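You operate a simulated robot arm through the tools that you are given. There is no shell and no other tool. Be economical: measure what you need, move in short steps, check, and stop when the job is done.

The job below is to be done with a simulated robot arm. You get a single attempt, and the scene is never put back.

JOB
Put the M spoon from the top of the teal bench on the top of the green bench and the L spoon on the shelf under the teal bench. Take the rubbing block on the top of the blue bench and put it away on the shelf under the white bench. Put the teal dipper on the shelf under the green bench. The order is free. Set down upright: rubbing block.

The check looks at the end state, three seconds after you hand in, the way a careful person would. Anything else that was tipped, shoved, dropped, spilled or broken makes it a failure.

ROBOT AND FRAMES
A 7-joint arm with a two-finger gripper on a trunk, on a base that drives. Base frame: it is fixed to the floor where the robot stands at the start and does not move with it; the origin is under the middle of the robot, x ahead of it, y to its left, z up; the surface under the hand at the start is at about z = 0.76. Lengths are in m, angles in degrees, forces in N, time in s.
With the tool pointing down near the work surface it reaches from about 0.38 to 0.78 m from the robot's upright axis, wherever it stands. Its first joint turns from -143.0 to 143.0 degrees. Places, roughly: rubbing block [-1.25, -4.5, 0.75]; shelf under the green bench [0.7, -2.6, 0.3]; shelf under the teal bench [0.6, 0.7, 0.3]; shelf under the white bench [0.6, -5.2, 0.3]; teal dipper [0.75, -2.75, 0.75]; top of the green bench [0.6, -2.6, 0.8]. Payload 2.45 kg.
Tool frame: the origin (TCP) lies between the finger pads and is the grasp point; the fingertips stand 0.026 m ahead of it; z points along the fingers, y is the line along which they close. The gripper opens to 0.096 m. The gripper's body begins 0.069 m behind the TCP.
Orientation is that of the tool frame in the base frame, as [roll, pitch, yaw] about the fixed x, y, z axes, in that order (R = Rz(yaw) Ry(pitch) Rx(roll)). With the fingers straight down and closing along the base's y, the tool's x points along the base's -x, its y along +y and its z along -z.

CONTROLS
- The arm moves only by the tool drive_tool. Its argument "commands" is a list that holds one entry, the list of rows, each a list of 7 numbers: the shift along the tool's x, y, z in m, then the turn, a rotation vector about the tool's x, y, z in rad, then the finger opening in m, from 0 to 0.096. In form: [[[tx, ty, tz, ax, ay, az, claw], ...]]. A call has 1 to 12 rows; each row shifts and turns the commanded pose from where the row before left it, along the tool's axes as they then stand. Rows are played at 5 a second. More than 0.05 m and 8.6 degrees between two rows, or a gripper value outside its range, and nothing of the call is played. Where a pose cannot be reached the arm comes as near as it can. A force on the tool above 40 N (or 10 N above the force at the start of the call, whichever is more), or a blocked arm, ends the call early, and 0.2 s more pass. Each finger halts on what it meets, pressing with about 37 N; the grip force reading is that of the motor and also rises with nothing between the fingers. The clock runs only during rows and for 0.2 s after the last one: add rows that do not move to give the fingers time. The reply holds the time, the measured pose of the TCP, the force on the tool along the base axes, the opening and the grip force, in the units named above and with some noise, with the torque about the TCP (base axes, N m) and any sound that the robot's microphone picked up.
- Cameras (640 x 400 px; columns grow to the right, rows downward): "scene" is now at [0.0278, 0.2191, 1.5339]; the picture's right is [0.51, -0.86, 0.00], its down [-0.67, -0.39, -0.63] and it looks along [0.55, 0.32, -0.77] (base axes); focal length 285 px, centre (320, 200). "wrist" rides on the gripper at [0.082, 0.003, -0.098] in the tool frame; the picture's right is [-0.04, 1.00, 0.00], its down [-0.73, -0.03, -0.68] and it looks along [-0.68, -0.03, 0.73] (tool axes); focal length 256 px, centre (320, 200). There is no depth. A picture from a camera that has moved, and an enlarged one, comes with that camera's place and axes in the base frame and with its lens. The place of the scene camera against the robot may be out by one fixed shift of up to 0.025 m in any direction.
- snapshot(camera): a new picture of that camera. It takes no simulated time.
- slide_trunk(by): slides the trunk up (or, below 0, down) by that many m; the arm and the scene camera ride with it, the base frame stays. It gives what a move gives, with no picture.
- base_move(legs): drives the robot by 1 to 6 legs, each [ahead, turn to the left] in m and degrees, along the robot's own axes; the way and the turn of a leg run together, so that a leg with both is an arc; at most 1.5 m and 180 degrees a leg. The arm and the cameras ride along, it lands a little off, and it stops where it bumps. It gives what a move gives.
- turn_head(pan, tilt): turns the head with the scene camera to pan (to the left, within 155 degrees either way) and tilt (down, from -29 to 69), counted from straight ahead of the robot. It gives what a move gives.
- close_up(camera, box): a new picture of the part [left, top, right, bottom] of that camera's present view, enlarged. It takes no simulated time.
- hand_in(): hands the job in; it is judged then, once.

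Work in short steps. Places have to be worked out from the pictures, the camera data and where the tool is seen: move nearer, look again, correct. Check each grasp and each placing, and mend what went wrong. You have 165 turns and 120 pictures in all, those below and enlarged ones among them. Open the gripper and draw the arm clear of the work before you hand the job in, unless the task says otherwise; then end with one line.

The tools are called after "Request:" as a command line: name --argument value ..., lists and objects as JSON in quotes. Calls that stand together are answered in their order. drive_tool: Moves the arm, as the interface text tells. Its arguments: {"type":"object","properties":{"commands":{"type":"array"}},"required":["commands"]} The other tools are called the same way: slide_trunk (by) slides the trunk up or down; base_move (legs) drives the base; turn_head (pan, tilt) turns the head that bears the scene camera; snapshot (camera) takes a picture; close_up (camera, box) takes an enlarged picture of a part of a camera's view; hand_in () hands the job in.

At the start:

```text
time_s: 0.0
position: [0.4513, 0.344, 1.0188]
tool_rot: [-180.0, 0.0, -180.0]
ft_force: [0.2, -0.4, -1.0]
wrist_torque: [0.01, -0.06, 0.01]
gripper_width: 0.0962
grasp_force: 0.1
trunk travel left (down, up): [-0.575, 0.065]
robot x, y, heading: [0.0015, -0.0022, -0.2]
head pan, tilt: [30.4, 50.6]
```

scene: 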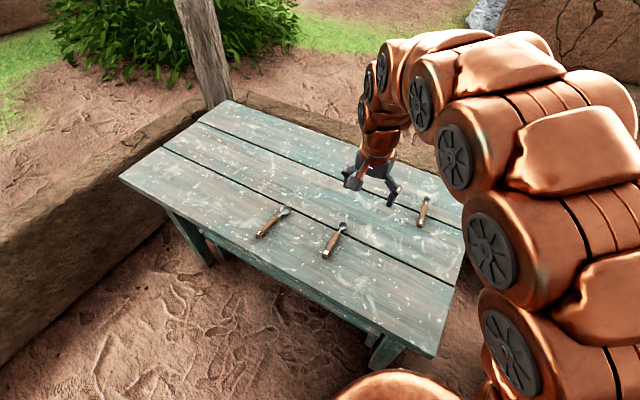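
wrist: 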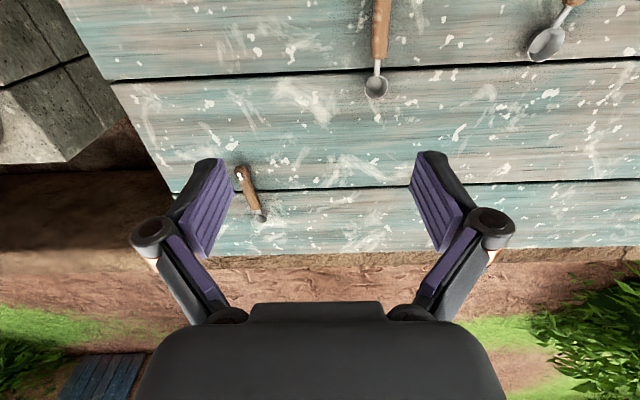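

The teal bench shows three spoons of differing size. I zoom in to tell them apart.

Request:
close_up --camera "scene" --box '[230, 150, 470, 300]'

Request:
close_up --camera "wrist" --box '[200, 0, 640, 275]'

```text
2.67 times, centred on (350, 225) of scene
camera zoom: at [0.0278, 0.2191, 1.5339], right [0.51, -0.86, 0.0], down [-0.67, -0.39, -0.63], along [0.55, 0.32, -0.77], focal length 760 px, centre (240, 133)
```

zoom: 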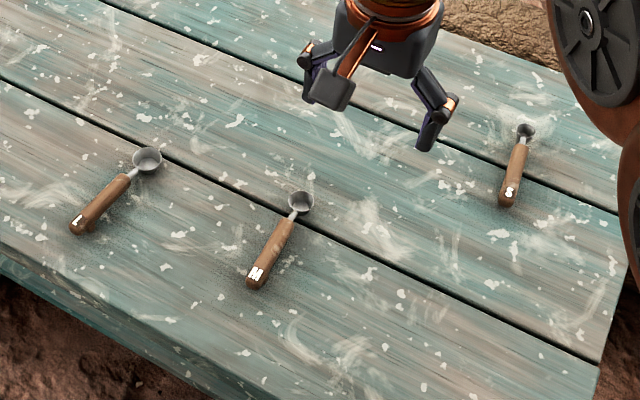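

```text
1.45 times, centred on (420, 138) of wrist
camera zoom: at [0.3711, 0.3481, 1.1178], right [0.04, 1.0, 0.0], down [0.73, -0.03, 0.68], along [0.68, -0.03, -0.73], focal length 372 px, centre (174, 291)
```

zoom: 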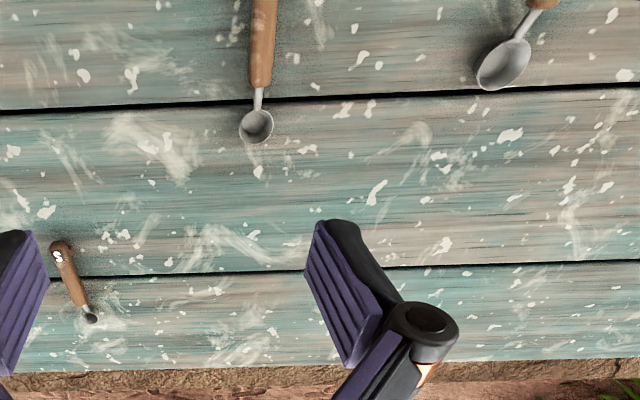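

L is at about (0.40, 0.62), M handle at about (0.42, 0.415) running along x. I look around before moving, first the surroundings to the right.

Request:
turn_head --pan -70 --tilt 20

Request:
snapshot --camera "scene"

Request:
turn_head --pan -130 --tilt 20

Request:
snapshot --camera "scene"

```text
time_s: 1.8
position: [0.4512, 0.3431, 1.0198]
tool_rot: [-180.0, 0.0, -179.9]
ft_force: [0.1, 0.5, -0.9]
wrist_torque: [0.01, -0.01, 0.02]
gripper_width: 0.096
grasp_force: 0.1
trunk travel left (down, up): [-0.575, 0.065]
robot x, y, heading: [-0.0014, 0.0007, 0.1]
head pan, tilt: [-70.0, 20.0]
```

```text
115 pictures are left
camera scene: at [-0.0063, 0.0929, 1.5803], right [-0.94, -0.34, 0.0], down [-0.12, 0.32, -0.94], along [0.32, -0.88, -0.34], focal length 285 px, centre (320, 200)
```

scene: 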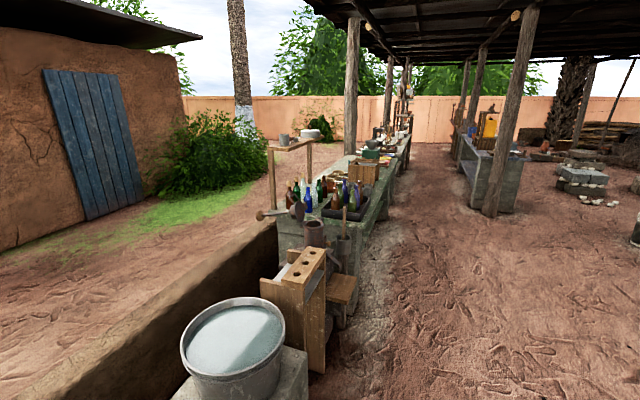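

```text
time_s: 3.1
position: [0.4514, 0.3443, 1.0192]
tool_rot: [180.0, 0.0, 179.9]
ft_force: [0.1, -0.7, -0.2]
wrist_torque: [-0.03, -0.01, 0.03]
gripper_width: 0.0959
grasp_force: 0.1
trunk travel left (down, up): [-0.575, 0.065]
robot x, y, heading: [-0.0027, 0.0013, 0.4]
head pan, tilt: [-130.0, 20.0]
```

```text
114 pictures are left
camera scene: at [-0.098, 0.109, 1.5803], right [-0.77, 0.64, 0.0], down [0.22, 0.26, -0.94], along [-0.6, -0.72, -0.34], focal length 285 px, centre (320, 200)
```

scene: 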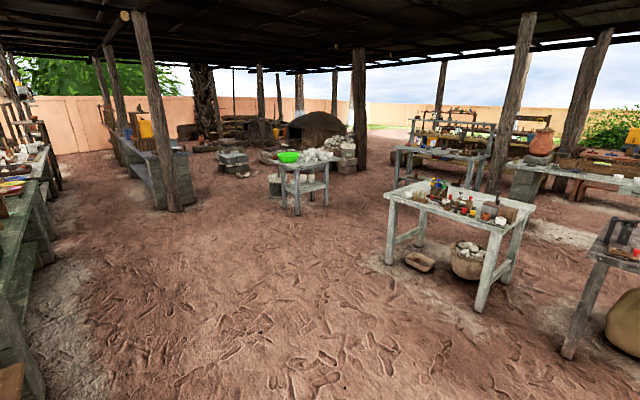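

The aisle runs along -y at x around -0.3. I back away from the teal bench to see its shelf.

Request:
base_move --legs '[[-0.8, 0]]'

Request:
slide_trunk --by -0.5

Request:
turn_head --pan 25 --tilt 25

Request:
snapshot --camera "scene"

```text
time_s: 7.3
position: [-0.3406, 0.3442, 1.0196]
tool_rot: [180.0, -0.1, 179.9]
ft_force: [-0.3, 0.1, 0.5]
wrist_torque: [-0.02, -0.02, 0.01]
gripper_width: 0.0958
grasp_force: 0.0
trunk travel left (down, up): [-0.575, 0.065]
robot x, y, heading: [-0.7932, 0.0041, -0.3]
head pan, tilt: [-130.0, 20.0]
```

```text
refused: -0.5 is not a number from -0.4 to 0.4
```

```text
time_s: 9.7
position: [-0.3429, 0.3436, 1.0196]
tool_rot: [-180.0, 0.0, 179.9]
ft_force: [-0.3, -0.3, 0.7]
wrist_torque: [0.0, 0.01, -0.02]
gripper_width: 0.0959
grasp_force: 0.1
trunk travel left (down, up): [-0.575, 0.065]
robot x, y, heading: [-0.7925, 0.002, -0.2]
head pan, tilt: [25.0, 25.0]
```

```text
113 pictures are left
camera scene: at [-0.7479, 0.2197, 1.5722], right [0.42, -0.91, 0.0], down [-0.38, -0.18, -0.91], along [0.82, 0.38, -0.42], focal length 285 px, centre (320, 200)
```

scene: 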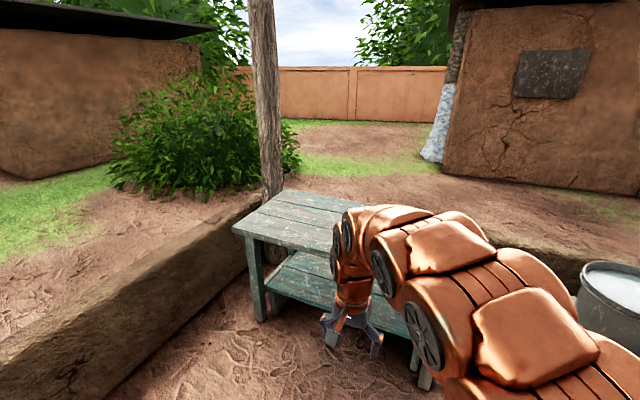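

The shelf is open to the front, with its front edge about 0.1 m behind the top's edge. I lower the trunk to look in.

Request:
slide_trunk --by -0.4

Request:
turn_head --pan 25 --tilt 30

Request:
snapshot --camera "scene"

Request:
snapshot --camera "wrist"

```text
time_s: 13.6
position: [-0.3415, 0.3439, 0.6205]
tool_rot: [179.9, 0.0, 179.9]
ft_force: [-0.5, -0.7, 0.2]
wrist_torque: [0.0, -0.02, 0.01]
gripper_width: 0.0961
grasp_force: 0.1
trunk travel left (down, up): [-0.175, 0.465]
robot x, y, heading: [-0.7923, 0.001, -0.1]
head pan, tilt: [25.0, 25.0]
```

```text
time_s: 14.2
position: [-0.3414, 0.3436, 0.6199]
tool_rot: [180.0, 0.0, 179.8]
ft_force: [-0.2, -0.6, 0.3]
wrist_torque: [0.0, 0.0, 0.0]
gripper_width: 0.0961
grasp_force: 0.0
trunk travel left (down, up): [-0.175, 0.465]
robot x, y, heading: [-0.7937, 0.0022, -0.2]
head pan, tilt: [25.0, 30.0]
```

```text
112 pictures are left
camera scene: at [-0.7494, 0.219, 1.1642], right [0.42, -0.91, 0.0], down [-0.45, -0.21, -0.87], along [0.79, 0.37, -0.5], focal length 285 px, centre (320, 200)
```

scene: 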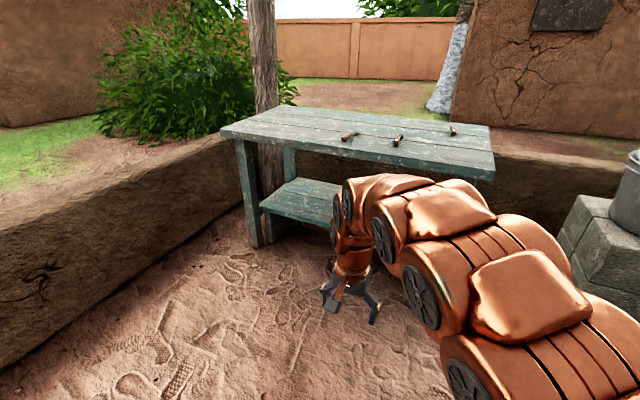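

```text
111 pictures are left
camera wrist: at [-0.4219, 0.348, 0.7179], right [0.04, 1.0, 0.0], down [0.73, -0.03, 0.68], along [0.68, -0.03, -0.73], focal length 256 px, centre (320, 200)
```

wrist: 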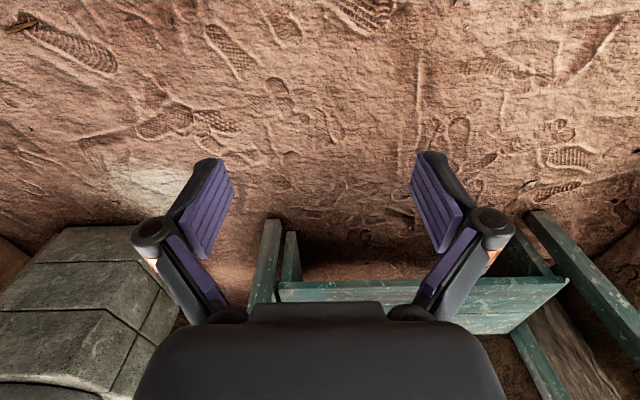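

The shelf is open, clear and about 0.85 m wide (front edge x≈0.39, z≈0.3). I'll want the wrist camera above a tilted hand, so I turn the hand by 180° about its axis here in free space.

Request:
drive_tool --commands '[[[0, 0, 0, 0, 0, 0.14, 0.096], [0, 0, 0, 0, 0, 0.14, 0.096], [0, 0, 0, 0, 0, 0.14, 0.096], [0, 0, 0, 0, 0, 0.14, 0.096], [0, 0, 0, 0, 0, 0.14, 0.096], [0, 0, 0, 0, 0, 0.14, 0.096], [0, 0, 0, 0, 0, 0.14, 0.096], [0, 0, 0, 0, 0, 0.14, 0.096], [0, 0, 0, 0, 0, 0.14, 0.096], [0, 0, 0, 0, 0, 0.14, 0.096], [0, 0, 0, 0, 0, 0.14, 0.096], [0, 0, 0, 0, 0, 0.0308, 0.096]]]'

Request:
slide_trunk --by 0.4

```text
time_s: 16.8
position: [-0.3408, 0.3442, 0.6187]
tool_rot: [180.0, 0.0, 89.8]
ft_force: [0.5, 0.3, -0.2]
wrist_torque: [0.02, -0.04, 0.0]
gripper_width: 0.0961
grasp_force: 0.1
trunk travel left (down, up): [-0.175, 0.465]
robot x, y, heading: [-0.7925, -0.0014, 0.0]
head pan, tilt: [25.0, 30.0]
```

```text
time_s: 20.6
position: [-0.3422, 0.3428, 1.0193]
tool_rot: [-179.9, 0.0, 89.9]
ft_force: [0.5, 0.0, -1.4]
wrist_torque: [-0.01, 0.01, 0.04]
gripper_width: 0.0959
grasp_force: 0.1
trunk travel left (down, up): [-0.575, 0.065]
robot x, y, heading: [-0.7936, 0.0011, 0.1]
head pan, tilt: [25.0, 30.0]
```

The turn works; I do the second 90°.

Request:
drive_tool --commands '[[[0, 0, 0, 0, 0, 0.14, 0.096], [0, 0, 0, 0, 0, 0.14, 0.096], [0, 0, 0, 0, 0, 0.14, 0.096], [0, 0, 0, 0, 0, 0.14, 0.096], [0, 0, 0, 0, 0, 0.14, 0.096], [0, 0, 0, 0, 0, 0.14, 0.096], [0, 0, 0, 0, 0, 0.14, 0.096], [0, 0, 0, 0, 0, 0.14, 0.096], [0, 0, 0, 0, 0, 0.14, 0.096], [0, 0, 0, 0, 0, 0.14, 0.096], [0, 0, 0, 0, 0, 0.14, 0.096], [0, 0, 0, 0, 0, 0.0308, 0.096]]]'

Request:
snapshot --camera "scene"

```text
time_s: 23.2
position: [-0.3306, 0.2881, 0.9934]
tool_rot: [-179.7, -0.4, 18.6]
ft_force: [0.5, 0.5, 1.0]
wrist_torque: [0.01, 0.03, 0.0]
gripper_width: 0.096
grasp_force: 0.1
out of reach, approached as far as the arm can: row 8, 9, 10, 11, 12
trunk travel left (down, up): [-0.575, 0.065]
robot x, y, heading: [-0.7946, 0.001, -0.3]
head pan, tilt: [25.0, 30.0]
```

```text
110 pictures are left
camera scene: at [-0.7493, 0.219, 1.5642], right [0.42, -0.91, 0.0], down [-0.45, -0.21, -0.87], along [0.79, 0.36, -0.5], focal length 285 px, centre (320, 200)
```

scene: 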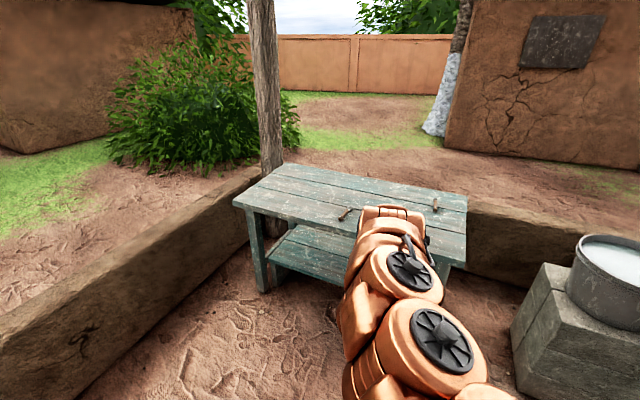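

A joint limit stops it at about 19°, which depends on the arm's azimuth. I swing the tool to the robot's right, then finish the turn.

Request:
drive_tool --commands '[[[-0.0143, 0.0426, 0, 0, 0, 0, 0.096], [-0.0143, 0.0426, 0, 0, 0, 0, 0.096], [-0.0143, 0.0426, 0, 0, 0, 0, 0.096], [-0.0143, 0.0426, 0, 0, 0, 0, 0.096], [-0.0143, 0.0426, 0, 0, 0, 0, 0.096], [-0.0143, 0.0426, 0, 0, 0, 0, 0.096], [-0.0143, 0.0426, 0, 0, 0, 0, 0.096], [-0.0143, 0.0426, 0, 0, 0, 0, 0.096], [-0.0143, 0.0426, 0, 0, 0, 0, 0.096], [-0.0143, 0.0426, 0, 0, 0, 0, 0.096]]]'

```text
time_s: 25.4
position: [-0.3306, -0.1613, 0.9904]
tool_rot: [-179.8, -0.2, 18.6]
ft_force: [0.1, 0.4, -0.1]
wrist_torque: [-0.01, 0.02, 0.01]
gripper_width: 0.0962
grasp_force: 0.0
trunk travel left (down, up): [-0.575, 0.065]
robot x, y, heading: [-0.7938, 0.0021, -0.2]
head pan, tilt: [25.0, 30.0]
```

Good. Now finish to yaw 0 and try the forward tilt of 45°.

Request:
drive_tool --commands '[[[0, 0, 0, 0, 0, 0.108, 0.096], [0, 0, 0, 0, 0, 0.108, 0.096], [0, 0, 0, 0, 0, 0.108, 0.096], [0, 0, 0, 0, 0.131, 0, 0.096], [0, 0, 0, 0, 0.131, 0, 0.096], [0, 0, 0, 0, 0.131, 0, 0.096], [0, 0, 0, 0, 0.131, 0, 0.096], [0, 0, 0, 0, 0.131, 0, 0.096], [0, 0, 0, 0, 0.131, 0, 0.096]]]'

Request:
turn_head --pan -10 --tilt 40

Request:
snapshot --camera "scene"

Request:
snapshot --camera "wrist"

```text
time_s: 27.4
position: [-0.315, -0.1762, 1.004]
tool_rot: [-179.5, -41.7, -0.4]
ft_force: [-0.1, 0.4, -0.2]
wrist_torque: [0.02, -0.03, -0.03]
gripper_width: 0.0959
grasp_force: 0.1
out of reach, approached as far as the arm can: row 8, 9
trunk travel left (down, up): [-0.575, 0.065]
robot x, y, heading: [-0.7928, -0.0034, -0.2]
head pan, tilt: [25.0, 30.0]
```

```text
time_s: 28.5
position: [-0.3162, -0.1759, 1.004]
tool_rot: [-179.5, -41.6, -0.4]
ft_force: [0.1, 0.0, -0.1]
wrist_torque: [-0.05, 0.0, 0.0]
gripper_width: 0.0959
grasp_force: 0.1
trunk travel left (down, up): [-0.575, 0.065]
robot x, y, heading: [-0.7924, -0.0005, -0.1]
head pan, tilt: [-10.0, 40.0]
```

```text
109 pictures are left
camera scene: at [-0.7477, 0.1658, 1.5489], right [-0.17, -0.98, 0.0], down [-0.63, 0.11, -0.77], along [0.75, -0.13, -0.64], focal length 285 px, centre (320, 200)
```

scene: 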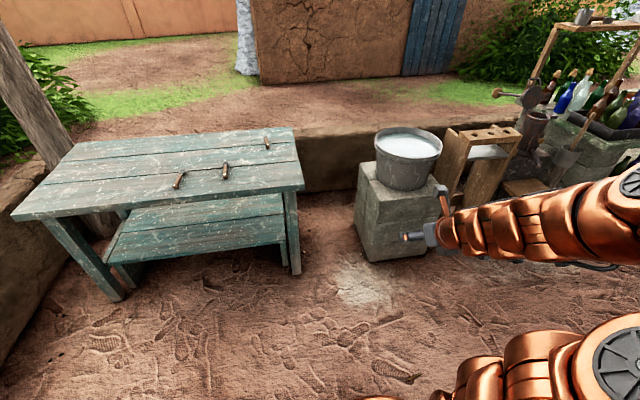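

```text
108 pictures are left
camera wrist: at [-0.3183, -0.1787, 1.1318], right [-0.03, -1.0, -0.03], down [-1.0, 0.03, 0.02], along [-0.02, 0.03, -1.0], focal length 256 px, centre (320, 200)
```

wrist: 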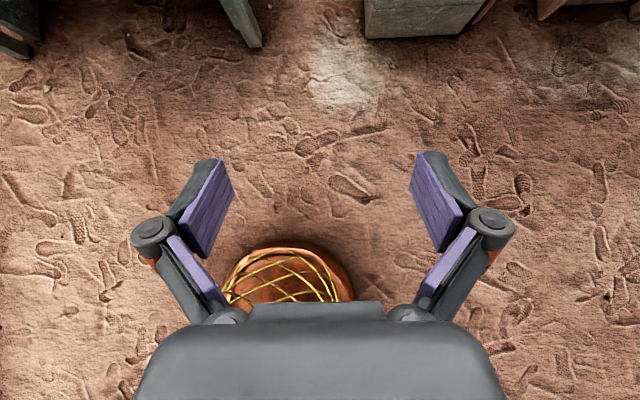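

The tilted pose works, the shelf is empty and the wrist camera now looks straight down. I drive so that the L spoon is a bit to the robot's right.

Request:
base_move --legs '[[0, 50.6], [1.0, 0], [0, -50.6]]'

Request:
snapshot --camera "wrist"

```text
time_s: 38.2
position: [0.3196, 0.5952, 1.0053]
tool_rot: [-179.6, -41.7, -0.3]
ft_force: [0.5, -0.7, 0.8]
wrist_torque: [-0.03, 0.02, 0.01]
gripper_width: 0.0961
grasp_force: 0.1
trunk travel left (down, up): [-0.575, 0.065]
robot x, y, heading: [-0.1529, 0.7714, 0.1]
head pan, tilt: [-10.0, 40.0]
```

```text
107 pictures are left
camera wrist: at [0.3172, 0.5925, 1.1318], right [-0.03, -1.0, -0.03], down [-1.0, 0.03, 0.02], along [-0.02, 0.03, -1.0], focal length 256 px, centre (320, 200)
```

wrist: 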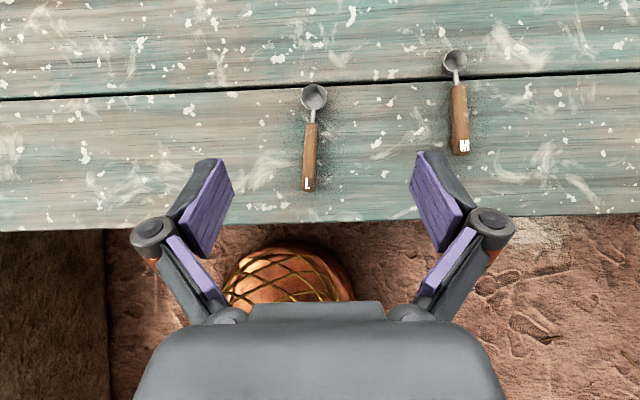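

L handle spans x 0.327–0.419 at y≈0.615, yaw about -5.6°. I move to a pre-grasp over it at z 0.86 and align.

Request:
drive_tool --commands '[[[-0.01255, -0.00475, 0.0374, 0, 0, 0, 0.096], [-0.01255, -0.00475, 0.0374, 0, 0, 0, 0.096], [-0.01255, -0.00475, 0.0374, 0, 0, 0, 0.08], [-0.01255, -0.00475, 0.0374, 0, 0, 0, 0.07], [0, 0, 0, -0.065, 0, 0.073, 0.06], [0, 0, 0, 0, 0, 0, 0.06]]]'

Request:
snapshot --camera "wrist"

```text
time_s: 39.6
position: [0.3822, 0.615, 0.8577]
tool_rot: [-179.5, -41.5, -6.0]
ft_force: [-0.1, 0.7, -0.3]
wrist_torque: [-0.01, -0.02, 0.03]
gripper_width: 0.06
grasp_force: 0.1
out of reach, approached as far as the arm can: row 1
trunk travel left (down, up): [-0.575, 0.065]
robot x, y, heading: [-0.1584, 0.7716, -0.1]
head pan, tilt: [-10.0, 40.0]
```

```text
106 pictures are left
camera wrist: at [0.3785, 0.6125, 0.9871], right [-0.13, -0.99, -0.03], down [-0.99, 0.13, 0.02], along [-0.02, 0.04, -1.0], focal length 256 px, centre (320, 200)
```

wrist: 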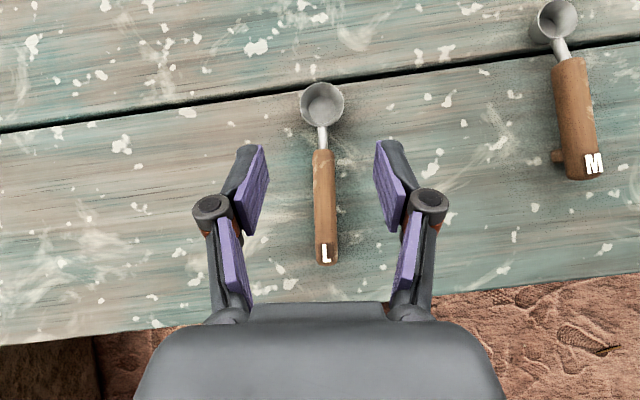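

The spoon is nearly centred. I descend to z≈0.791 in small steps.

Request:
drive_tool --commands '[[[-0.0148, 0.001, 0.0167, 0, 0, 0, 0.06], [-0.0148, 0.001, 0.0167, 0, 0, 0, 0.06], [-0.0148, 0.001, 0.0167, 0, 0, 0, 0.06], [0, 0, 0, 0, 0, 0, 0.06]]]'

Request:
snapshot --camera "wrist"

```text
time_s: 40.6
position: [0.3813, 0.6126, 0.7904]
tool_rot: [-179.6, -41.4, -5.9]
ft_force: [-0.4, -0.1, 0.0]
wrist_torque: [0.0, -0.02, 0.03]
gripper_width: 0.0599
grasp_force: 0.2
trunk travel left (down, up): [-0.575, 0.065]
robot x, y, heading: [-0.1536, 0.7721, -0.0]
head pan, tilt: [-10.0, 40.0]
```

```text
105 pictures are left
camera wrist: at [0.3788, 0.6102, 0.9187], right [-0.13, -0.99, -0.03], down [-0.99, 0.13, 0.02], along [-0.02, 0.03, -1.0], focal length 256 px, centre (320, 200)
```

wrist: 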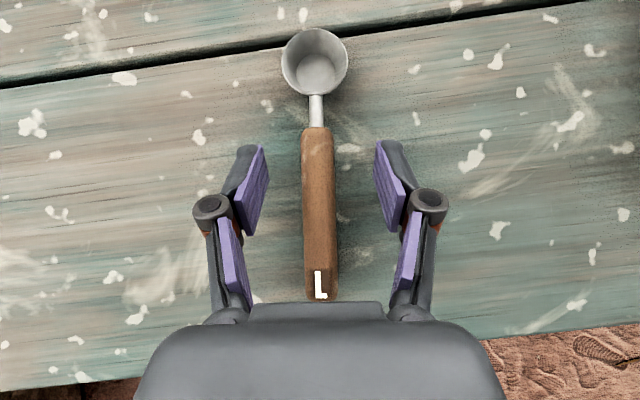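

No contact yet; I lower 2 mm more and close.

Request:
drive_tool --commands '[[[-0.0013, 0, 0.0015, 0, 0, 0, 0.06], [0, 0, 0, 0, 0, 0, 0.03], [0, 0, 0, 0, 0, 0, 0.015], [0, 0, 0, 0, 0, 0, 0.0], [0, 0, 0, 0, 0, 0, 0.0], [0, 0, 0, 0, 0, 0, 0.0], [0, 0, 0, 0, 0, 0, 0.0]]]'

Request:
snapshot --camera "wrist"

```text
time_s: 42.2
position: [0.3807, 0.613, 0.7885]
tool_rot: [-179.5, -41.5, -6.0]
ft_force: [0.6, 0.3, -0.3]
wrist_torque: [-0.03, -0.03, -0.01]
gripper_width: 0.0168
grasp_force: 37.3
trunk travel left (down, up): [-0.575, 0.065]
robot x, y, heading: [-0.1583, 0.7731, -0.0]
head pan, tilt: [-10.0, 40.0]
```

```text
104 pictures are left
camera wrist: at [0.3786, 0.6103, 0.9172], right [-0.13, -0.99, -0.03], down [-0.99, 0.13, 0.02], along [-0.02, 0.04, -1.0], focal length 256 px, centre (320, 200)
```

wrist: 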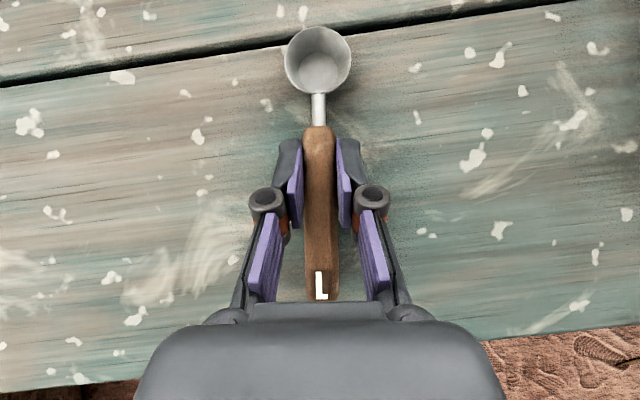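

Gripped at 17 mm. I lift straight up 0.12 m.

Request:
drive_tool --commands '[[[0.01, 0, -0.0112, 0, 0, 0, 0.0], [0.0235, 0, -0.0264, 0, 0, 0, 0.0], [0.0235, 0, -0.0264, 0, 0, 0, 0.0], [0.0235, 0, -0.0264, 0, 0, 0, 0.0], [0, 0, 0, 0, 0, 0, 0.0]]]'

Request:
snapshot --camera "wrist"

```text
time_s: 43.4
position: [0.3807, 0.6115, 0.91]
tool_rot: [-179.5, -41.6, -6.0]
ft_force: [-0.2, -0.5, -0.4]
wrist_torque: [0.01, 0.02, -0.02]
gripper_width: 0.0001
grasp_force: 28.1
trunk travel left (down, up): [-0.575, 0.065]
robot x, y, heading: [-0.1559, 0.7715, -0.0]
head pan, tilt: [-10.0, 40.0]
```

```text
103 pictures are left
camera wrist: at [0.3786, 0.6087, 1.0381], right [-0.13, -0.99, -0.03], down [-0.99, 0.13, 0.02], along [-0.02, 0.04, -1.0], focal length 256 px, centre (320, 200)
```

wrist: 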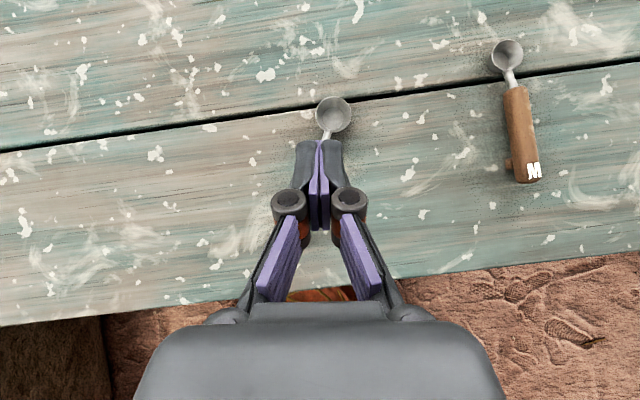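

It slipped: the fingers pinched only the upper part of a round handle. I open and look at where the spoon lies.

Request:
drive_tool --commands '[[[0, 0, 0, 0, 0, 0, 0.04], [0, 0, 0, 0, 0, 0, 0.06], [0, 0, 0, 0, 0, 0, 0.06], [0, 0, 0, 0, 0, 0, 0.06]]]'

Request:
snapshot --camera "wrist"

```text
time_s: 44.4
position: [0.3821, 0.6114, 0.9097]
tool_rot: [-179.5, -41.6, -6.0]
ft_force: [0.1, 0.4, 0.2]
wrist_torque: [0.02, 0.03, 0.01]
gripper_width: 0.0601
grasp_force: 0.1
trunk travel left (down, up): [-0.575, 0.065]
robot x, y, heading: [-0.1575, 0.7746, -0.2]
head pan, tilt: [-10.0, 40.0]
```

```text
102 pictures are left
camera wrist: at [0.3787, 0.6089, 1.038], right [-0.13, -0.99, -0.03], down [-0.99, 0.13, 0.02], along [-0.02, 0.04, -1.0], focal length 256 px, centre (320, 200)
```

wrist: 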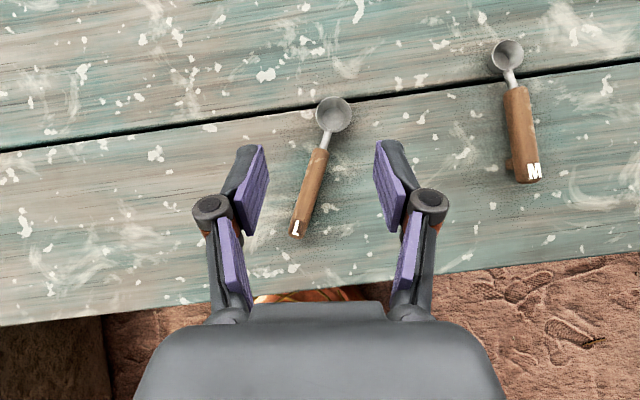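

The spoon yawed to about -23°. I turn the hand to match, shift, and come down to z≈0.81 for a check.

Request:
drive_tool --commands '[[[0, -0.019, 0, 0, 0, 0, 0.06], [0, 0, 0, -0.0676, 0, 0.0761, 0.06], [0, 0, 0, -0.0676, 0, 0.0761, 0.06], [0, 0, 0, -0.0676, 0, 0.0761, 0.06], [-0.022, 0, 0.025, 0, 0, 0, 0.06], [-0.022, 0, 0.025, 0, 0, 0, 0.06], [-0.022, 0, 0.025, 0, 0, 0, 0.06], [0, 0, 0, 0, 0, 0, 0.06]]]'

Request:
snapshot --camera "wrist"

```text
time_s: 46.2
position: [0.384, 0.6227, 0.8043]
tool_rot: [-179.6, -41.3, -23.3]
ft_force: [0.7, -0.4, 0.7]
wrist_torque: [0.01, 0.02, 0.03]
gripper_width: 0.0599
grasp_force: 0.0
out of reach, approached as far as the arm can: row 6
trunk travel left (down, up): [-0.575, 0.065]
robot x, y, heading: [-0.1584, 0.7722, 0.1]
head pan, tilt: [-10.0, 40.0]
```

```text
101 pictures are left
camera wrist: at [0.3805, 0.6213, 0.9329], right [-0.42, -0.91, -0.03], down [-0.91, 0.42, 0.03], along [-0.01, 0.04, -1.0], focal length 256 px, centre (320, 200)
```

wrist: 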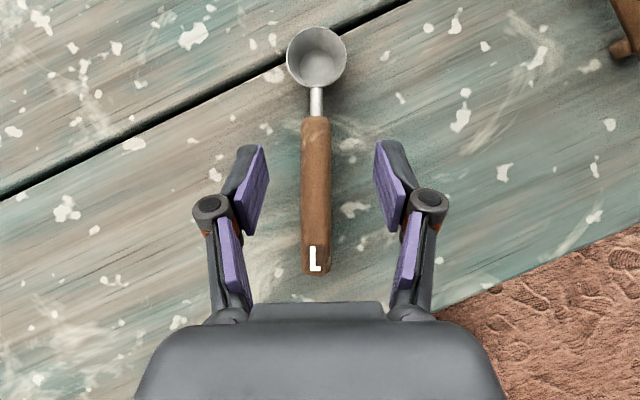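

Aligned. I lower in small steps to feel for the table.

Request:
drive_tool --commands '[[[-0.002, 0, 0.00225, 0, 0, 0, 0.06], [-0.002, 0, 0.00225, 0, 0, 0, 0.06], [-0.002, 0, 0.00225, 0, 0, 0, 0.06], [-0.002, 0, 0.00225, 0, 0, 0, 0.06], [-0.002, 0, 0.00225, 0, 0, 0, 0.06], [-0.002, 0, 0.00225, 0, 0, 0, 0.06]]]'

```text
time_s: 47.6
position: [0.3836, 0.6226, 0.7859]
tool_rot: [-179.6, -41.4, -23.3]
ft_force: [-0.3, -0.3, -0.3]
wrist_torque: [-0.03, 0.02, 0.03]
gripper_width: 0.0601
grasp_force: 0.0
trunk travel left (down, up): [-0.575, 0.065]
robot x, y, heading: [-0.1577, 0.7742, -0.1]
head pan, tilt: [-10.0, 40.0]
```

No contact yet; continue in 1.5 mm steps.

Request:
drive_tool --commands '[[[-0.001, 0, 0.0011, 0, 0, 0, 0.06], [-0.001, 0, 0.0011, 0, 0, 0, 0.06], [-0.001, 0, 0.0011, 0, 0, 0, 0.06]]]'

```text
time_s: 48.4
position: [0.3825, 0.6222, 0.7844]
tool_rot: [-179.5, -41.8, -23.4]
ft_force: [1.9, 0.5, 13.9]
wrist_torque: [-0.47, 0.12, -0.04]
gripper_width: 0.0604
grasp_force: 0.0
trunk travel left (down, up): [-0.575, 0.065]
robot x, y, heading: [-0.1584, 0.772, -0.3]
head pan, tilt: [-10.0, 40.0]
```

Contact at 0.7845, so the table is at about 0.757. I close here while just relieving the press.

Request:
drive_tool --commands '[[[0.0005, 0, -0.0005, 0, 0, 0, 0.06], [0, 0, 0, 0, 0, 0, 0.03], [0, 0, 0, 0, 0, 0, 0.012], [0, 0, 0, 0, 0, 0, 0.012], [0, 0, 0, 0, 0, 0, 0.012], [0, 0, 0, 0, 0, 0, 0.012], [0, 0, 0, 0, 0, 0, 0.012]]]'

Request:
snapshot --camera "wrist"

```text
time_s: 49.3
position: [0.3836, 0.6162, 0.7878]
tool_rot: [-179.8, -42.2, -23.9]
ft_force: [-10.1, -11.7, 32.3]
wrist_torque: [-0.79, 0.12, -0.08]
gripper_width: 0.0272
grasp_force: 10.3
trunk travel left (down, up): [-0.575, 0.065]
robot x, y, heading: [-0.1617, 0.7719, -0.3]
head pan, tilt: [-10.0, 40.0]
stopped in row 4: the force on the tool passed its limit at 43 N (the readings are from after the stop); the commanded pose is now the measured one
```

```text
100 pictures are left
camera wrist: at [0.3785, 0.6161, 0.9152], right [-0.43, -0.9, -0.03], down [-0.9, 0.43, 0.01], along [0.0, 0.03, -1.0], focal length 256 px, centre (320, 200)
```

wrist: 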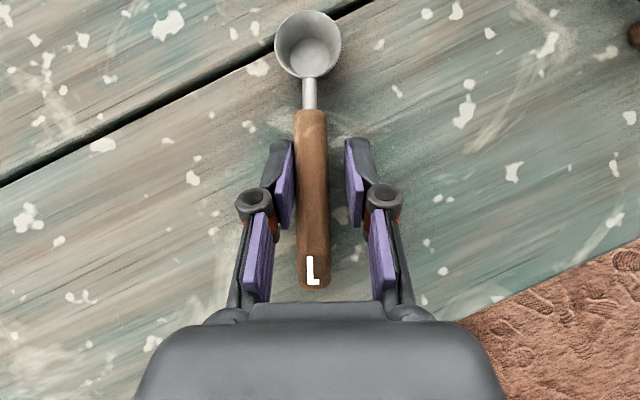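

The tips reach forward as they close, so they pressed on the bench. I raise 1 mm and close fully, then check the width.

Request:
drive_tool --commands '[[[0.0008, 0.003, -0.0009, 0, 0, 0, 0.027], [0, 0, 0, 0, 0, 0, 0.022], [0, 0, 0, 0, 0, 0, 0.018], [0, 0, 0, 0, 0, 0, 0.012], [0, 0, 0, 0, 0, 0, 0.008], [0, 0, 0, 0, 0, 0, 0.0]]]'

Request:
snapshot --camera "wrist"

```text
time_s: 50.4
position: [0.3819, 0.6158, 0.7869]
tool_rot: [-179.9, -42.0, -23.9]
ft_force: [-8.8, 2.0, 22.6]
wrist_torque: [-0.1, 0.35, -0.14]
gripper_width: 0.0169
grasp_force: 36.8
trunk travel left (down, up): [-0.575, 0.065]
robot x, y, heading: [-0.1525, 0.7726, -0.1]
head pan, tilt: [-10.0, 40.0]
stopped in row 5: the force on the tool passed its limit at 47 N (the readings are from after the stop); the commanded pose is now the measured one
```

```text
99 pictures are left
camera wrist: at [0.378, 0.6146, 0.9152], right [-0.43, -0.9, -0.03], down [-0.9, 0.43, 0.01], along [0.0, 0.03, -1.0], focal length 256 px, centre (320, 200)
```

wrist: 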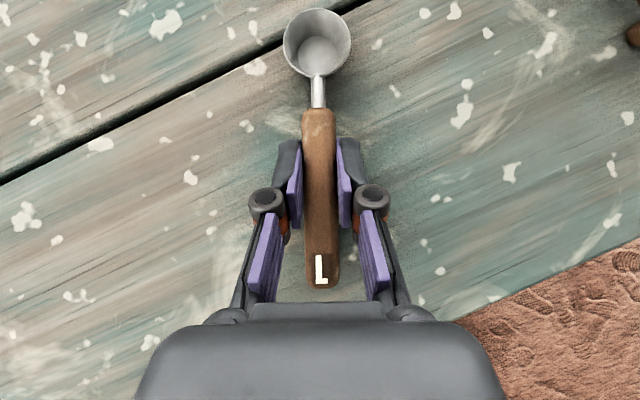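

Width again 17 mm, gripped deeper this time. I lift only 1.5 cm slowly and check.

Request:
drive_tool --commands '[[[0.001, 0, -0.0011, 0, 0, 0, 0.0], [0.0015, 0, -0.0017, 0, 0, 0, 0.0], [0.002, 0, -0.0022, 0, 0, 0, 0.0], [0.003, 0, -0.0034, 0, 0, 0, 0.0], [0.003, 0, -0.0034, 0, 0, 0, 0.0]]]'

Request:
snapshot --camera "wrist"

```text
time_s: 51.6
position: [0.3834, 0.6151, 0.8021]
tool_rot: [-179.6, -41.7, -23.9]
ft_force: [-0.4, -0.2, -1.4]
wrist_torque: [0.0, 0.03, 0.03]
gripper_width: 0.0167
grasp_force: 36.9
trunk travel left (down, up): [-0.575, 0.065]
robot x, y, heading: [-0.1557, 0.7746, -0.3]
head pan, tilt: [-10.0, 40.0]
```

```text
98 pictures are left
camera wrist: at [0.3788, 0.6146, 0.93], right [-0.43, -0.9, -0.03], down [-0.9, 0.43, 0.02], along [0.0, 0.03, -1.0], focal length 256 px, centre (320, 200)
```

wrist: 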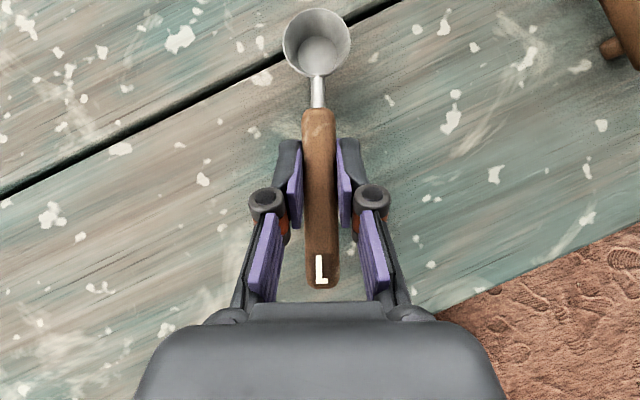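

It holds. I lift slowly to about 0.86.

Request:
drive_tool --commands '[[[0.006, 0, -0.0067, 0, 0, 0, 0.0], [0.0085, 0, -0.0095, 0, 0, 0, 0.0], [0.0085, 0, -0.0095, 0, 0, 0, 0.0], [0.0085, 0, -0.0095, 0, 0, 0, 0.0], [0.0085, 0, -0.0095, 0, 0, 0, 0.0]]]'

Request:
base_move --legs '[[-0.5, 0]]'

Request:
slide_trunk --by -0.4

Request:
snapshot --camera "wrist"

Request:
snapshot --camera "scene"

```text
time_s: 52.8
position: [0.3839, 0.615, 0.861]
tool_rot: [-179.9, -41.3, -23.7]
ft_force: [0.5, -0.1, 0.1]
wrist_torque: [0.01, -0.01, 0.02]
gripper_width: 0.0171
grasp_force: 37.6
trunk travel left (down, up): [-0.575, 0.065]
robot x, y, heading: [-0.1552, 0.7738, -0.1]
head pan, tilt: [-10.0, 40.0]
```

```text
time_s: 55.8
position: [-0.114, 0.6174, 0.8612]
tool_rot: [-179.8, -41.4, -23.7]
ft_force: [0.3, -0.7, -0.8]
wrist_torque: [-0.02, 0.0, -0.02]
gripper_width: 0.0167
grasp_force: 36.8
trunk travel left (down, up): [-0.575, 0.065]
robot x, y, heading: [-0.659, 0.7764, -0.2]
head pan, tilt: [-10.0, 40.0]
```

```text
time_s: 59.6
position: [-0.1139, 0.6178, 0.4616]
tool_rot: [-179.9, -41.4, -23.6]
ft_force: [0.2, 1.0, 0.0]
wrist_torque: [0.0, 0.03, 0.0]
gripper_width: 0.0169
grasp_force: 37.0
trunk travel left (down, up): [-0.175, 0.465]
robot x, y, heading: [-0.6568, 0.7736, -0.2]
head pan, tilt: [-10.0, 40.0]
```

```text
97 pictures are left
camera wrist: at [-0.1181, 0.6169, 0.5901], right [-0.43, -0.9, -0.03], down [-0.9, 0.43, 0.02], along [-0.01, 0.04, -1.0], focal length 256 px, centre (320, 200)
```

wrist: 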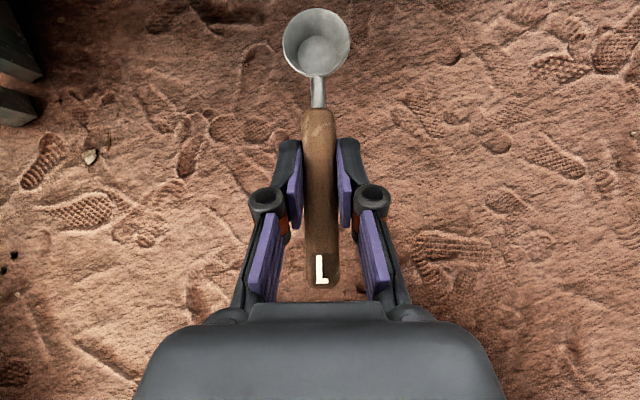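

```text
96 pictures are left
camera scene: at [-0.6105, 0.9389, 1.1489], right [-0.18, -0.98, 0.0], down [-0.63, 0.11, -0.77], along [0.75, -0.13, -0.64], focal length 285 px, centre (320, 200)
```

scene: 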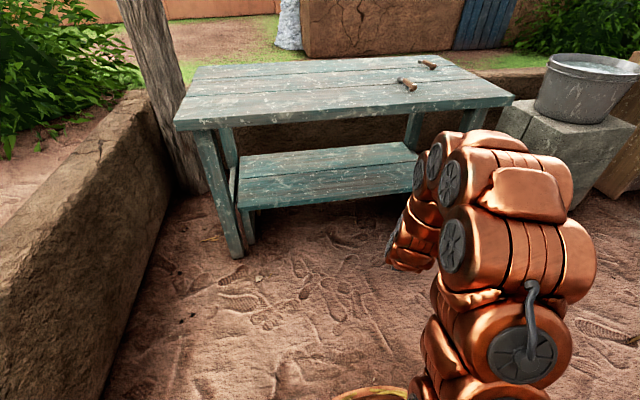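

The spoon is held level. The elbow is high and forward, so I stretch the arm out to stay under the bench top and then lower the trunk more.

Request:
drive_tool --commands '[[[0.0304, -0.0073, 0.0157, 0, 0, 0, 0.0], [0.0304, -0.0073, 0.0157, 0, 0, 0, 0.0], [0.0304, -0.0073, 0.0157, 0, 0, 0, 0.0], [0.0304, -0.0073, 0.0157, 0, 0, 0, 0.0], [0.0304, -0.0073, 0.0157, 0, 0, 0, 0.0], [0.0304, -0.0073, 0.0157, 0, 0, 0, 0.0]]]'

Request:
slide_trunk --by -0.15

Request:
snapshot --camera "scene"

```text
time_s: 61.0
position: [0.0872, 0.5793, 0.5139]
tool_rot: [-179.8, -41.6, -23.4]
ft_force: [-0.2, 0.6, -0.4]
wrist_torque: [-0.01, -0.01, 0.03]
gripper_width: 0.0169
grasp_force: 37.1
trunk travel left (down, up): [-0.175, 0.465]
robot x, y, heading: [-0.6558, 0.7776, -0.2]
head pan, tilt: [-10.0, 40.0]
```

```text
time_s: 62.7
position: [0.0853, 0.5787, 0.3623]
tool_rot: [-179.9, -41.5, -23.5]
ft_force: [-0.4, 0.1, -0.9]
wrist_torque: [-0.01, -0.01, 0.02]
gripper_width: 0.017
grasp_force: 36.5
trunk travel left (down, up): [-0.025, 0.615]
robot x, y, heading: [-0.6568, 0.7748, -0.3]
head pan, tilt: [-10.0, 40.0]
```

```text
95 pictures are left
camera scene: at [-0.6105, 0.9389, 0.9989], right [-0.18, -0.98, 0.0], down [-0.63, 0.11, -0.77], along [0.75, -0.13, -0.64], focal length 285 px, centre (320, 200)
```

scene: 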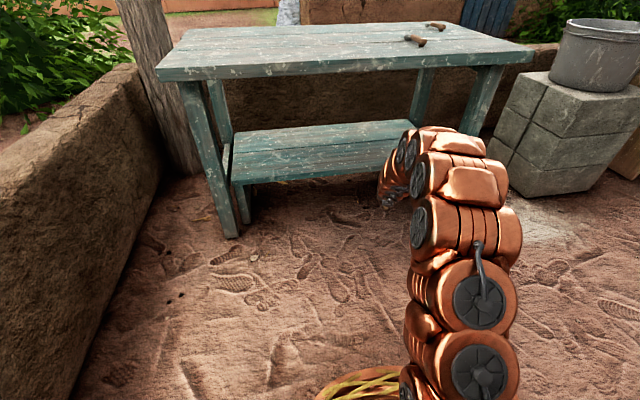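

The wrist would still pass close under the bench edge. I tilt the hand about 15° more towards horizontal (the spoon's scoop goes slightly up) and look at the wrist camera and the scene.

Request:
drive_tool --commands '[[[0, 0, 0, 0, 0.13, 0, 0.0], [0, 0, 0, 0, 0.13, 0, 0.0], [0, 0, 0, 0, 0, 0, 0.0]]]'

Request:
snapshot --camera "scene"

Request:
snapshot --camera "wrist"

```text
time_s: 63.5
position: [0.0879, 0.5733, 0.367]
tool_rot: [178.4, -52.1, -23.5]
ft_force: [0.2, -0.1, -0.6]
wrist_torque: [0.02, -0.03, -0.02]
gripper_width: 0.0169
grasp_force: 36.8
out of reach, approached as far as the arm can: row 1
trunk travel left (down, up): [-0.025, 0.615]
robot x, y, heading: [-0.6582, 0.7693, -0.2]
head pan, tilt: [-10.0, 40.0]
```

```text
94 pictures are left
camera scene: at [-0.6105, 0.9389, 0.9989], right [-0.18, -0.98, 0.0], down [-0.63, 0.11, -0.77], along [0.75, -0.13, -0.64], focal length 285 px, centre (320, 200)
```

scene: 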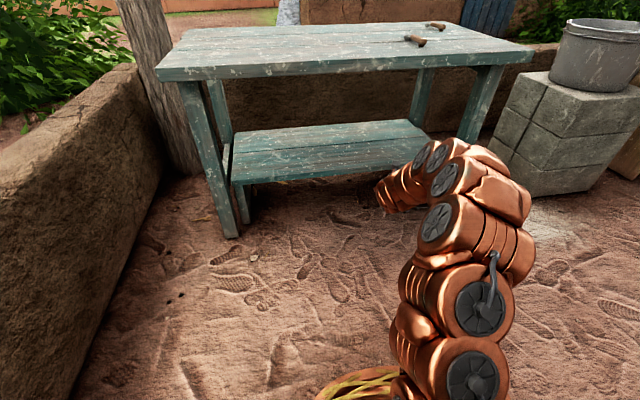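

```text
93 pictures are left
camera wrist: at [0.064, 0.584, 0.4918], right [-0.44, -0.9, -0.01], down [-0.89, 0.44, -0.16], along [0.15, -0.06, -0.99], focal length 256 px, centre (320, 200)
```

wrist: 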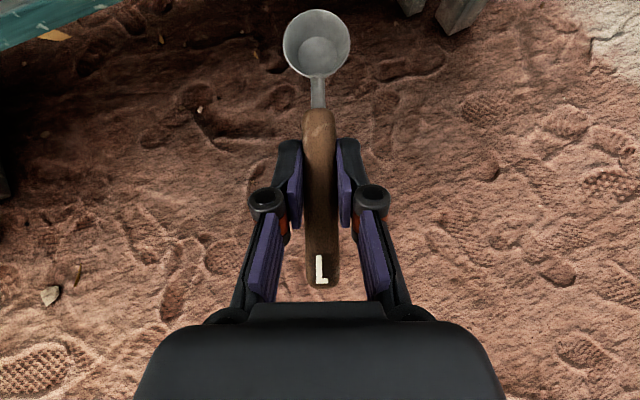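

Better. I turn the hand yaw back toward 0 to free the joint, and tilt a little more for clearance.

Request:
drive_tool --commands '[[[0, 0, 0, 0.0967, 0, -0.075, 0.0], [0, 0, 0, 0.0967, 0, -0.075, 0.0], [0, 0, 0, 0, 0.1, 0, 0.0], [0, 0, 0, 0, 0, 0, 0.0]]]'

Request:
snapshot --camera "scene"

```text
time_s: 64.5
position: [0.0871, 0.5726, 0.3667]
tool_rot: [178.3, -57.6, -9.2]
ft_force: [0.3, 0.2, -0.8]
wrist_torque: [0.03, 0.04, -0.04]
gripper_width: 0.0169
grasp_force: 37.3
trunk travel left (down, up): [-0.025, 0.615]
robot x, y, heading: [-0.6565, 0.7709, 0.0]
head pan, tilt: [-10.0, 40.0]
```

```text
92 pictures are left
camera scene: at [-0.6105, 0.9389, 0.9989], right [-0.18, -0.98, 0.0], down [-0.63, 0.11, -0.77], along [0.75, -0.13, -0.64], focal length 285 px, centre (320, 200)
```

scene: 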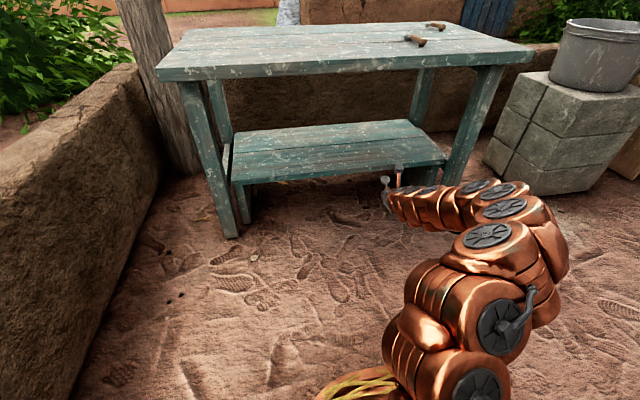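

The arm has swung its elbow low to the side, giving ample clearance. I drive forward 0.38 m to bring the spoon over the shelf.

Request:
base_move --legs '[[0.25, 0]]'

Request:
snapshot --camera "scene"

Request:
snapshot --camera "wrist"

```text
time_s: 66.4
position: [0.3404, 0.5721, 0.3662]
tool_rot: [178.3, -57.6, -9.2]
ft_force: [-0.3, 0.0, -0.8]
wrist_torque: [0.0, -0.01, -0.01]
gripper_width: 0.0167
grasp_force: 36.8
trunk travel left (down, up): [-0.025, 0.615]
robot x, y, heading: [-0.4036, 0.7724, 0.0]
head pan, tilt: [-10.0, 40.0]
```

```text
91 pictures are left
camera scene: at [-0.3573, 0.9384, 0.9989], right [-0.18, -0.98, 0.0], down [-0.63, 0.11, -0.77], along [0.75, -0.13, -0.64], focal length 285 px, centre (320, 200)
```

scene: 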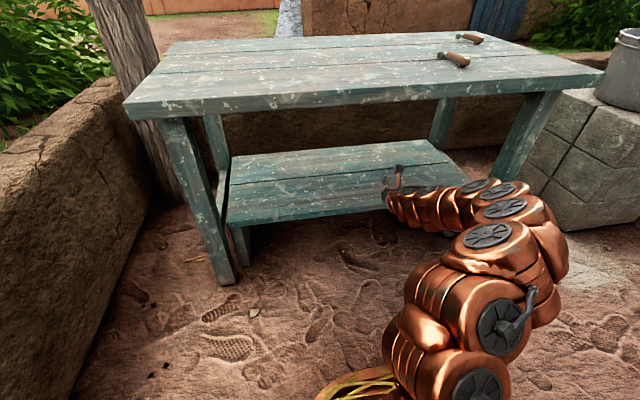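

```text
90 pictures are left
camera wrist: at [0.3039, 0.5785, 0.4887], right [-0.21, -0.98, -0.02], down [-0.95, 0.2, -0.25], along [0.25, -0.04, -0.97], focal length 256 px, centre (320, 200)
```

wrist: 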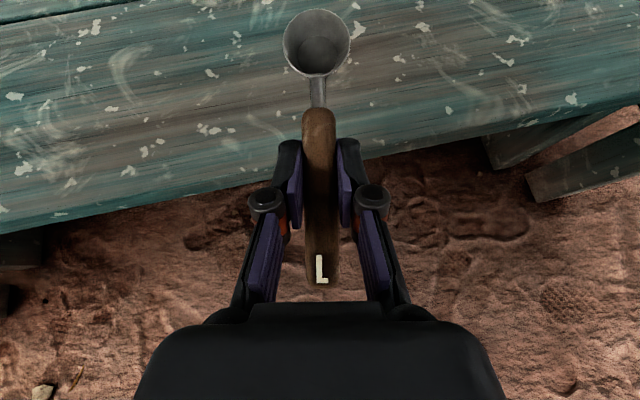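

Shelf front edge is at x≈0.38. The elbow is nearish to the right leg, so I turn left 6° and then go 0.1 m ahead.

Request:
base_move --legs '[[0, 6]]'

Request:
base_move --legs '[[0.105, 0]]'

Request:
snapshot --camera "scene"

Request:
snapshot --camera "wrist"

```text
time_s: 67.3
position: [0.3581, 0.6526, 0.3666]
tool_rot: [178.2, -57.4, -3.2]
ft_force: [0.1, 0.6, -0.2]
wrist_torque: [-0.02, 0.01, 0.02]
gripper_width: 0.0168
grasp_force: 37.4
trunk travel left (down, up): [-0.025, 0.615]
robot x, y, heading: [-0.4026, 0.7712, 6.1]
head pan, tilt: [-10.0, 40.0]
```

```text
time_s: 68.5
position: [0.4625, 0.6617, 0.3672]
tool_rot: [178.3, -57.4, -3.2]
ft_force: [-0.2, -0.8, -0.4]
wrist_torque: [-0.01, 0.0, -0.02]
gripper_width: 0.0169
grasp_force: 36.7
trunk travel left (down, up): [-0.025, 0.615]
robot x, y, heading: [-0.297, 0.7828, 6.4]
head pan, tilt: [-10.0, 40.0]
```

```text
89 pictures are left
camera scene: at [-0.2698, 0.9519, 0.9989], right [-0.07, -1.0, 0.0], down [-0.64, 0.05, -0.77], along [0.76, -0.06, -0.64], focal length 285 px, centre (320, 200)
```

scene: 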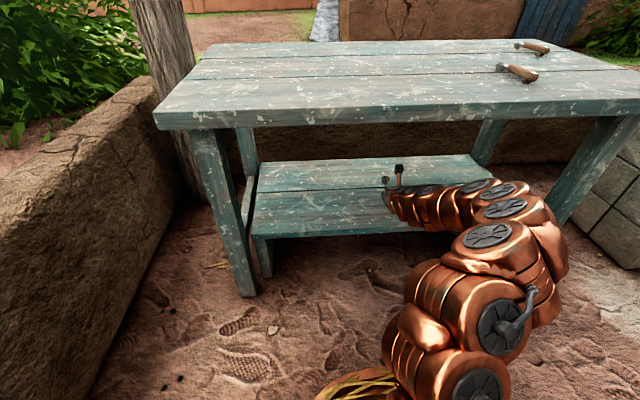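

```text
88 pictures are left
camera wrist: at [0.4255, 0.6639, 0.4886], right [-0.1, -0.99, -0.02], down [-0.96, 0.1, -0.25], along [0.25, -0.01, -0.97], focal length 256 px, centre (320, 200)
```

wrist: 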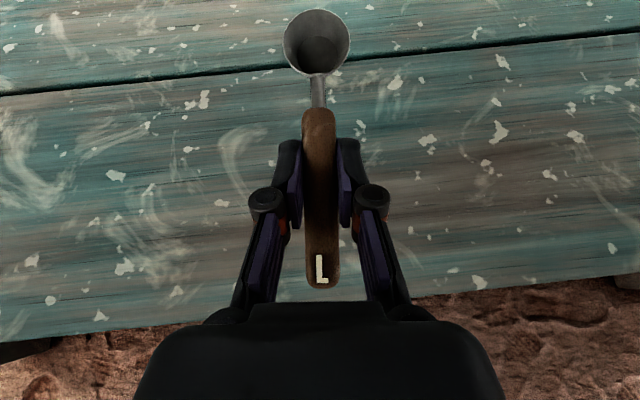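

The spoon is fully over the shelf. I move 2 cm deeper and lower by steps until it touches.

Request:
drive_tool --commands '[[[0.0108, 0, 0.0168, 0, 0, 0, 0.0], [-0.0084, 0, 0.0054, 0, 0, 0, 0.0], [-0.0084, 0, 0.0054, 0, 0, 0, 0.0], [-0.0025, 0, 0.0016, 0, 0, 0, 0.0], [-0.0025, 0, 0.0016, 0, 0, 0, 0.0], [-0.0025, 0, 0.0016, 0, 0, 0, 0.0], [-0.0025, 0, 0.0016, 0, 0, 0, 0.0]]]'

```text
time_s: 70.1
position: [0.4825, 0.6595, 0.335]
tool_rot: [178.3, -57.5, -3.2]
ft_force: [-0.9, -0.4, -0.3]
wrist_torque: [0.05, -0.03, -0.02]
gripper_width: 0.017
grasp_force: 37.3
trunk travel left (down, up): [-0.025, 0.615]
robot x, y, heading: [-0.3015, 0.7812, 6.0]
head pan, tilt: [-10.0, 40.0]
```

No contact yet; continue in 3 mm steps.

Request:
drive_tool --commands '[[[-0.0025, 0, 0.0016, 0, 0, 0, 0.0], [-0.0025, 0, 0.0016, 0, 0, 0, 0.0], [-0.0025, 0, 0.0016, 0, 0, 0, 0.0], [-0.0025, 0, 0.0016, 0, 0, 0, 0.0]]]'

Request:
snapshot --camera "wrist"

```text
time_s: 71.1
position: [0.4831, 0.659, 0.3229]
tool_rot: [178.2, -57.4, -3.2]
ft_force: [0.2, -0.4, -0.5]
wrist_torque: [-0.01, -0.01, -0.01]
gripper_width: 0.017
grasp_force: 37.0
trunk travel left (down, up): [-0.025, 0.615]
robot x, y, heading: [-0.2948, 0.7844, 5.8]
head pan, tilt: [-10.0, 40.0]
```

```text
87 pictures are left
camera wrist: at [0.4454, 0.6619, 0.4451], right [-0.1, -0.99, -0.02], down [-0.96, 0.1, -0.25], along [0.25, -0.01, -0.97], focal length 256 px, centre (320, 200)
```

wrist: 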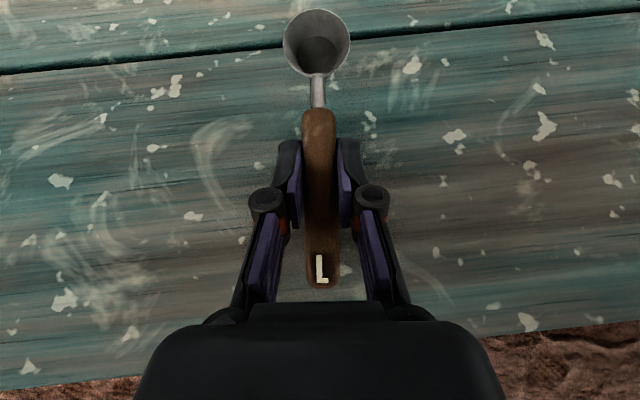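

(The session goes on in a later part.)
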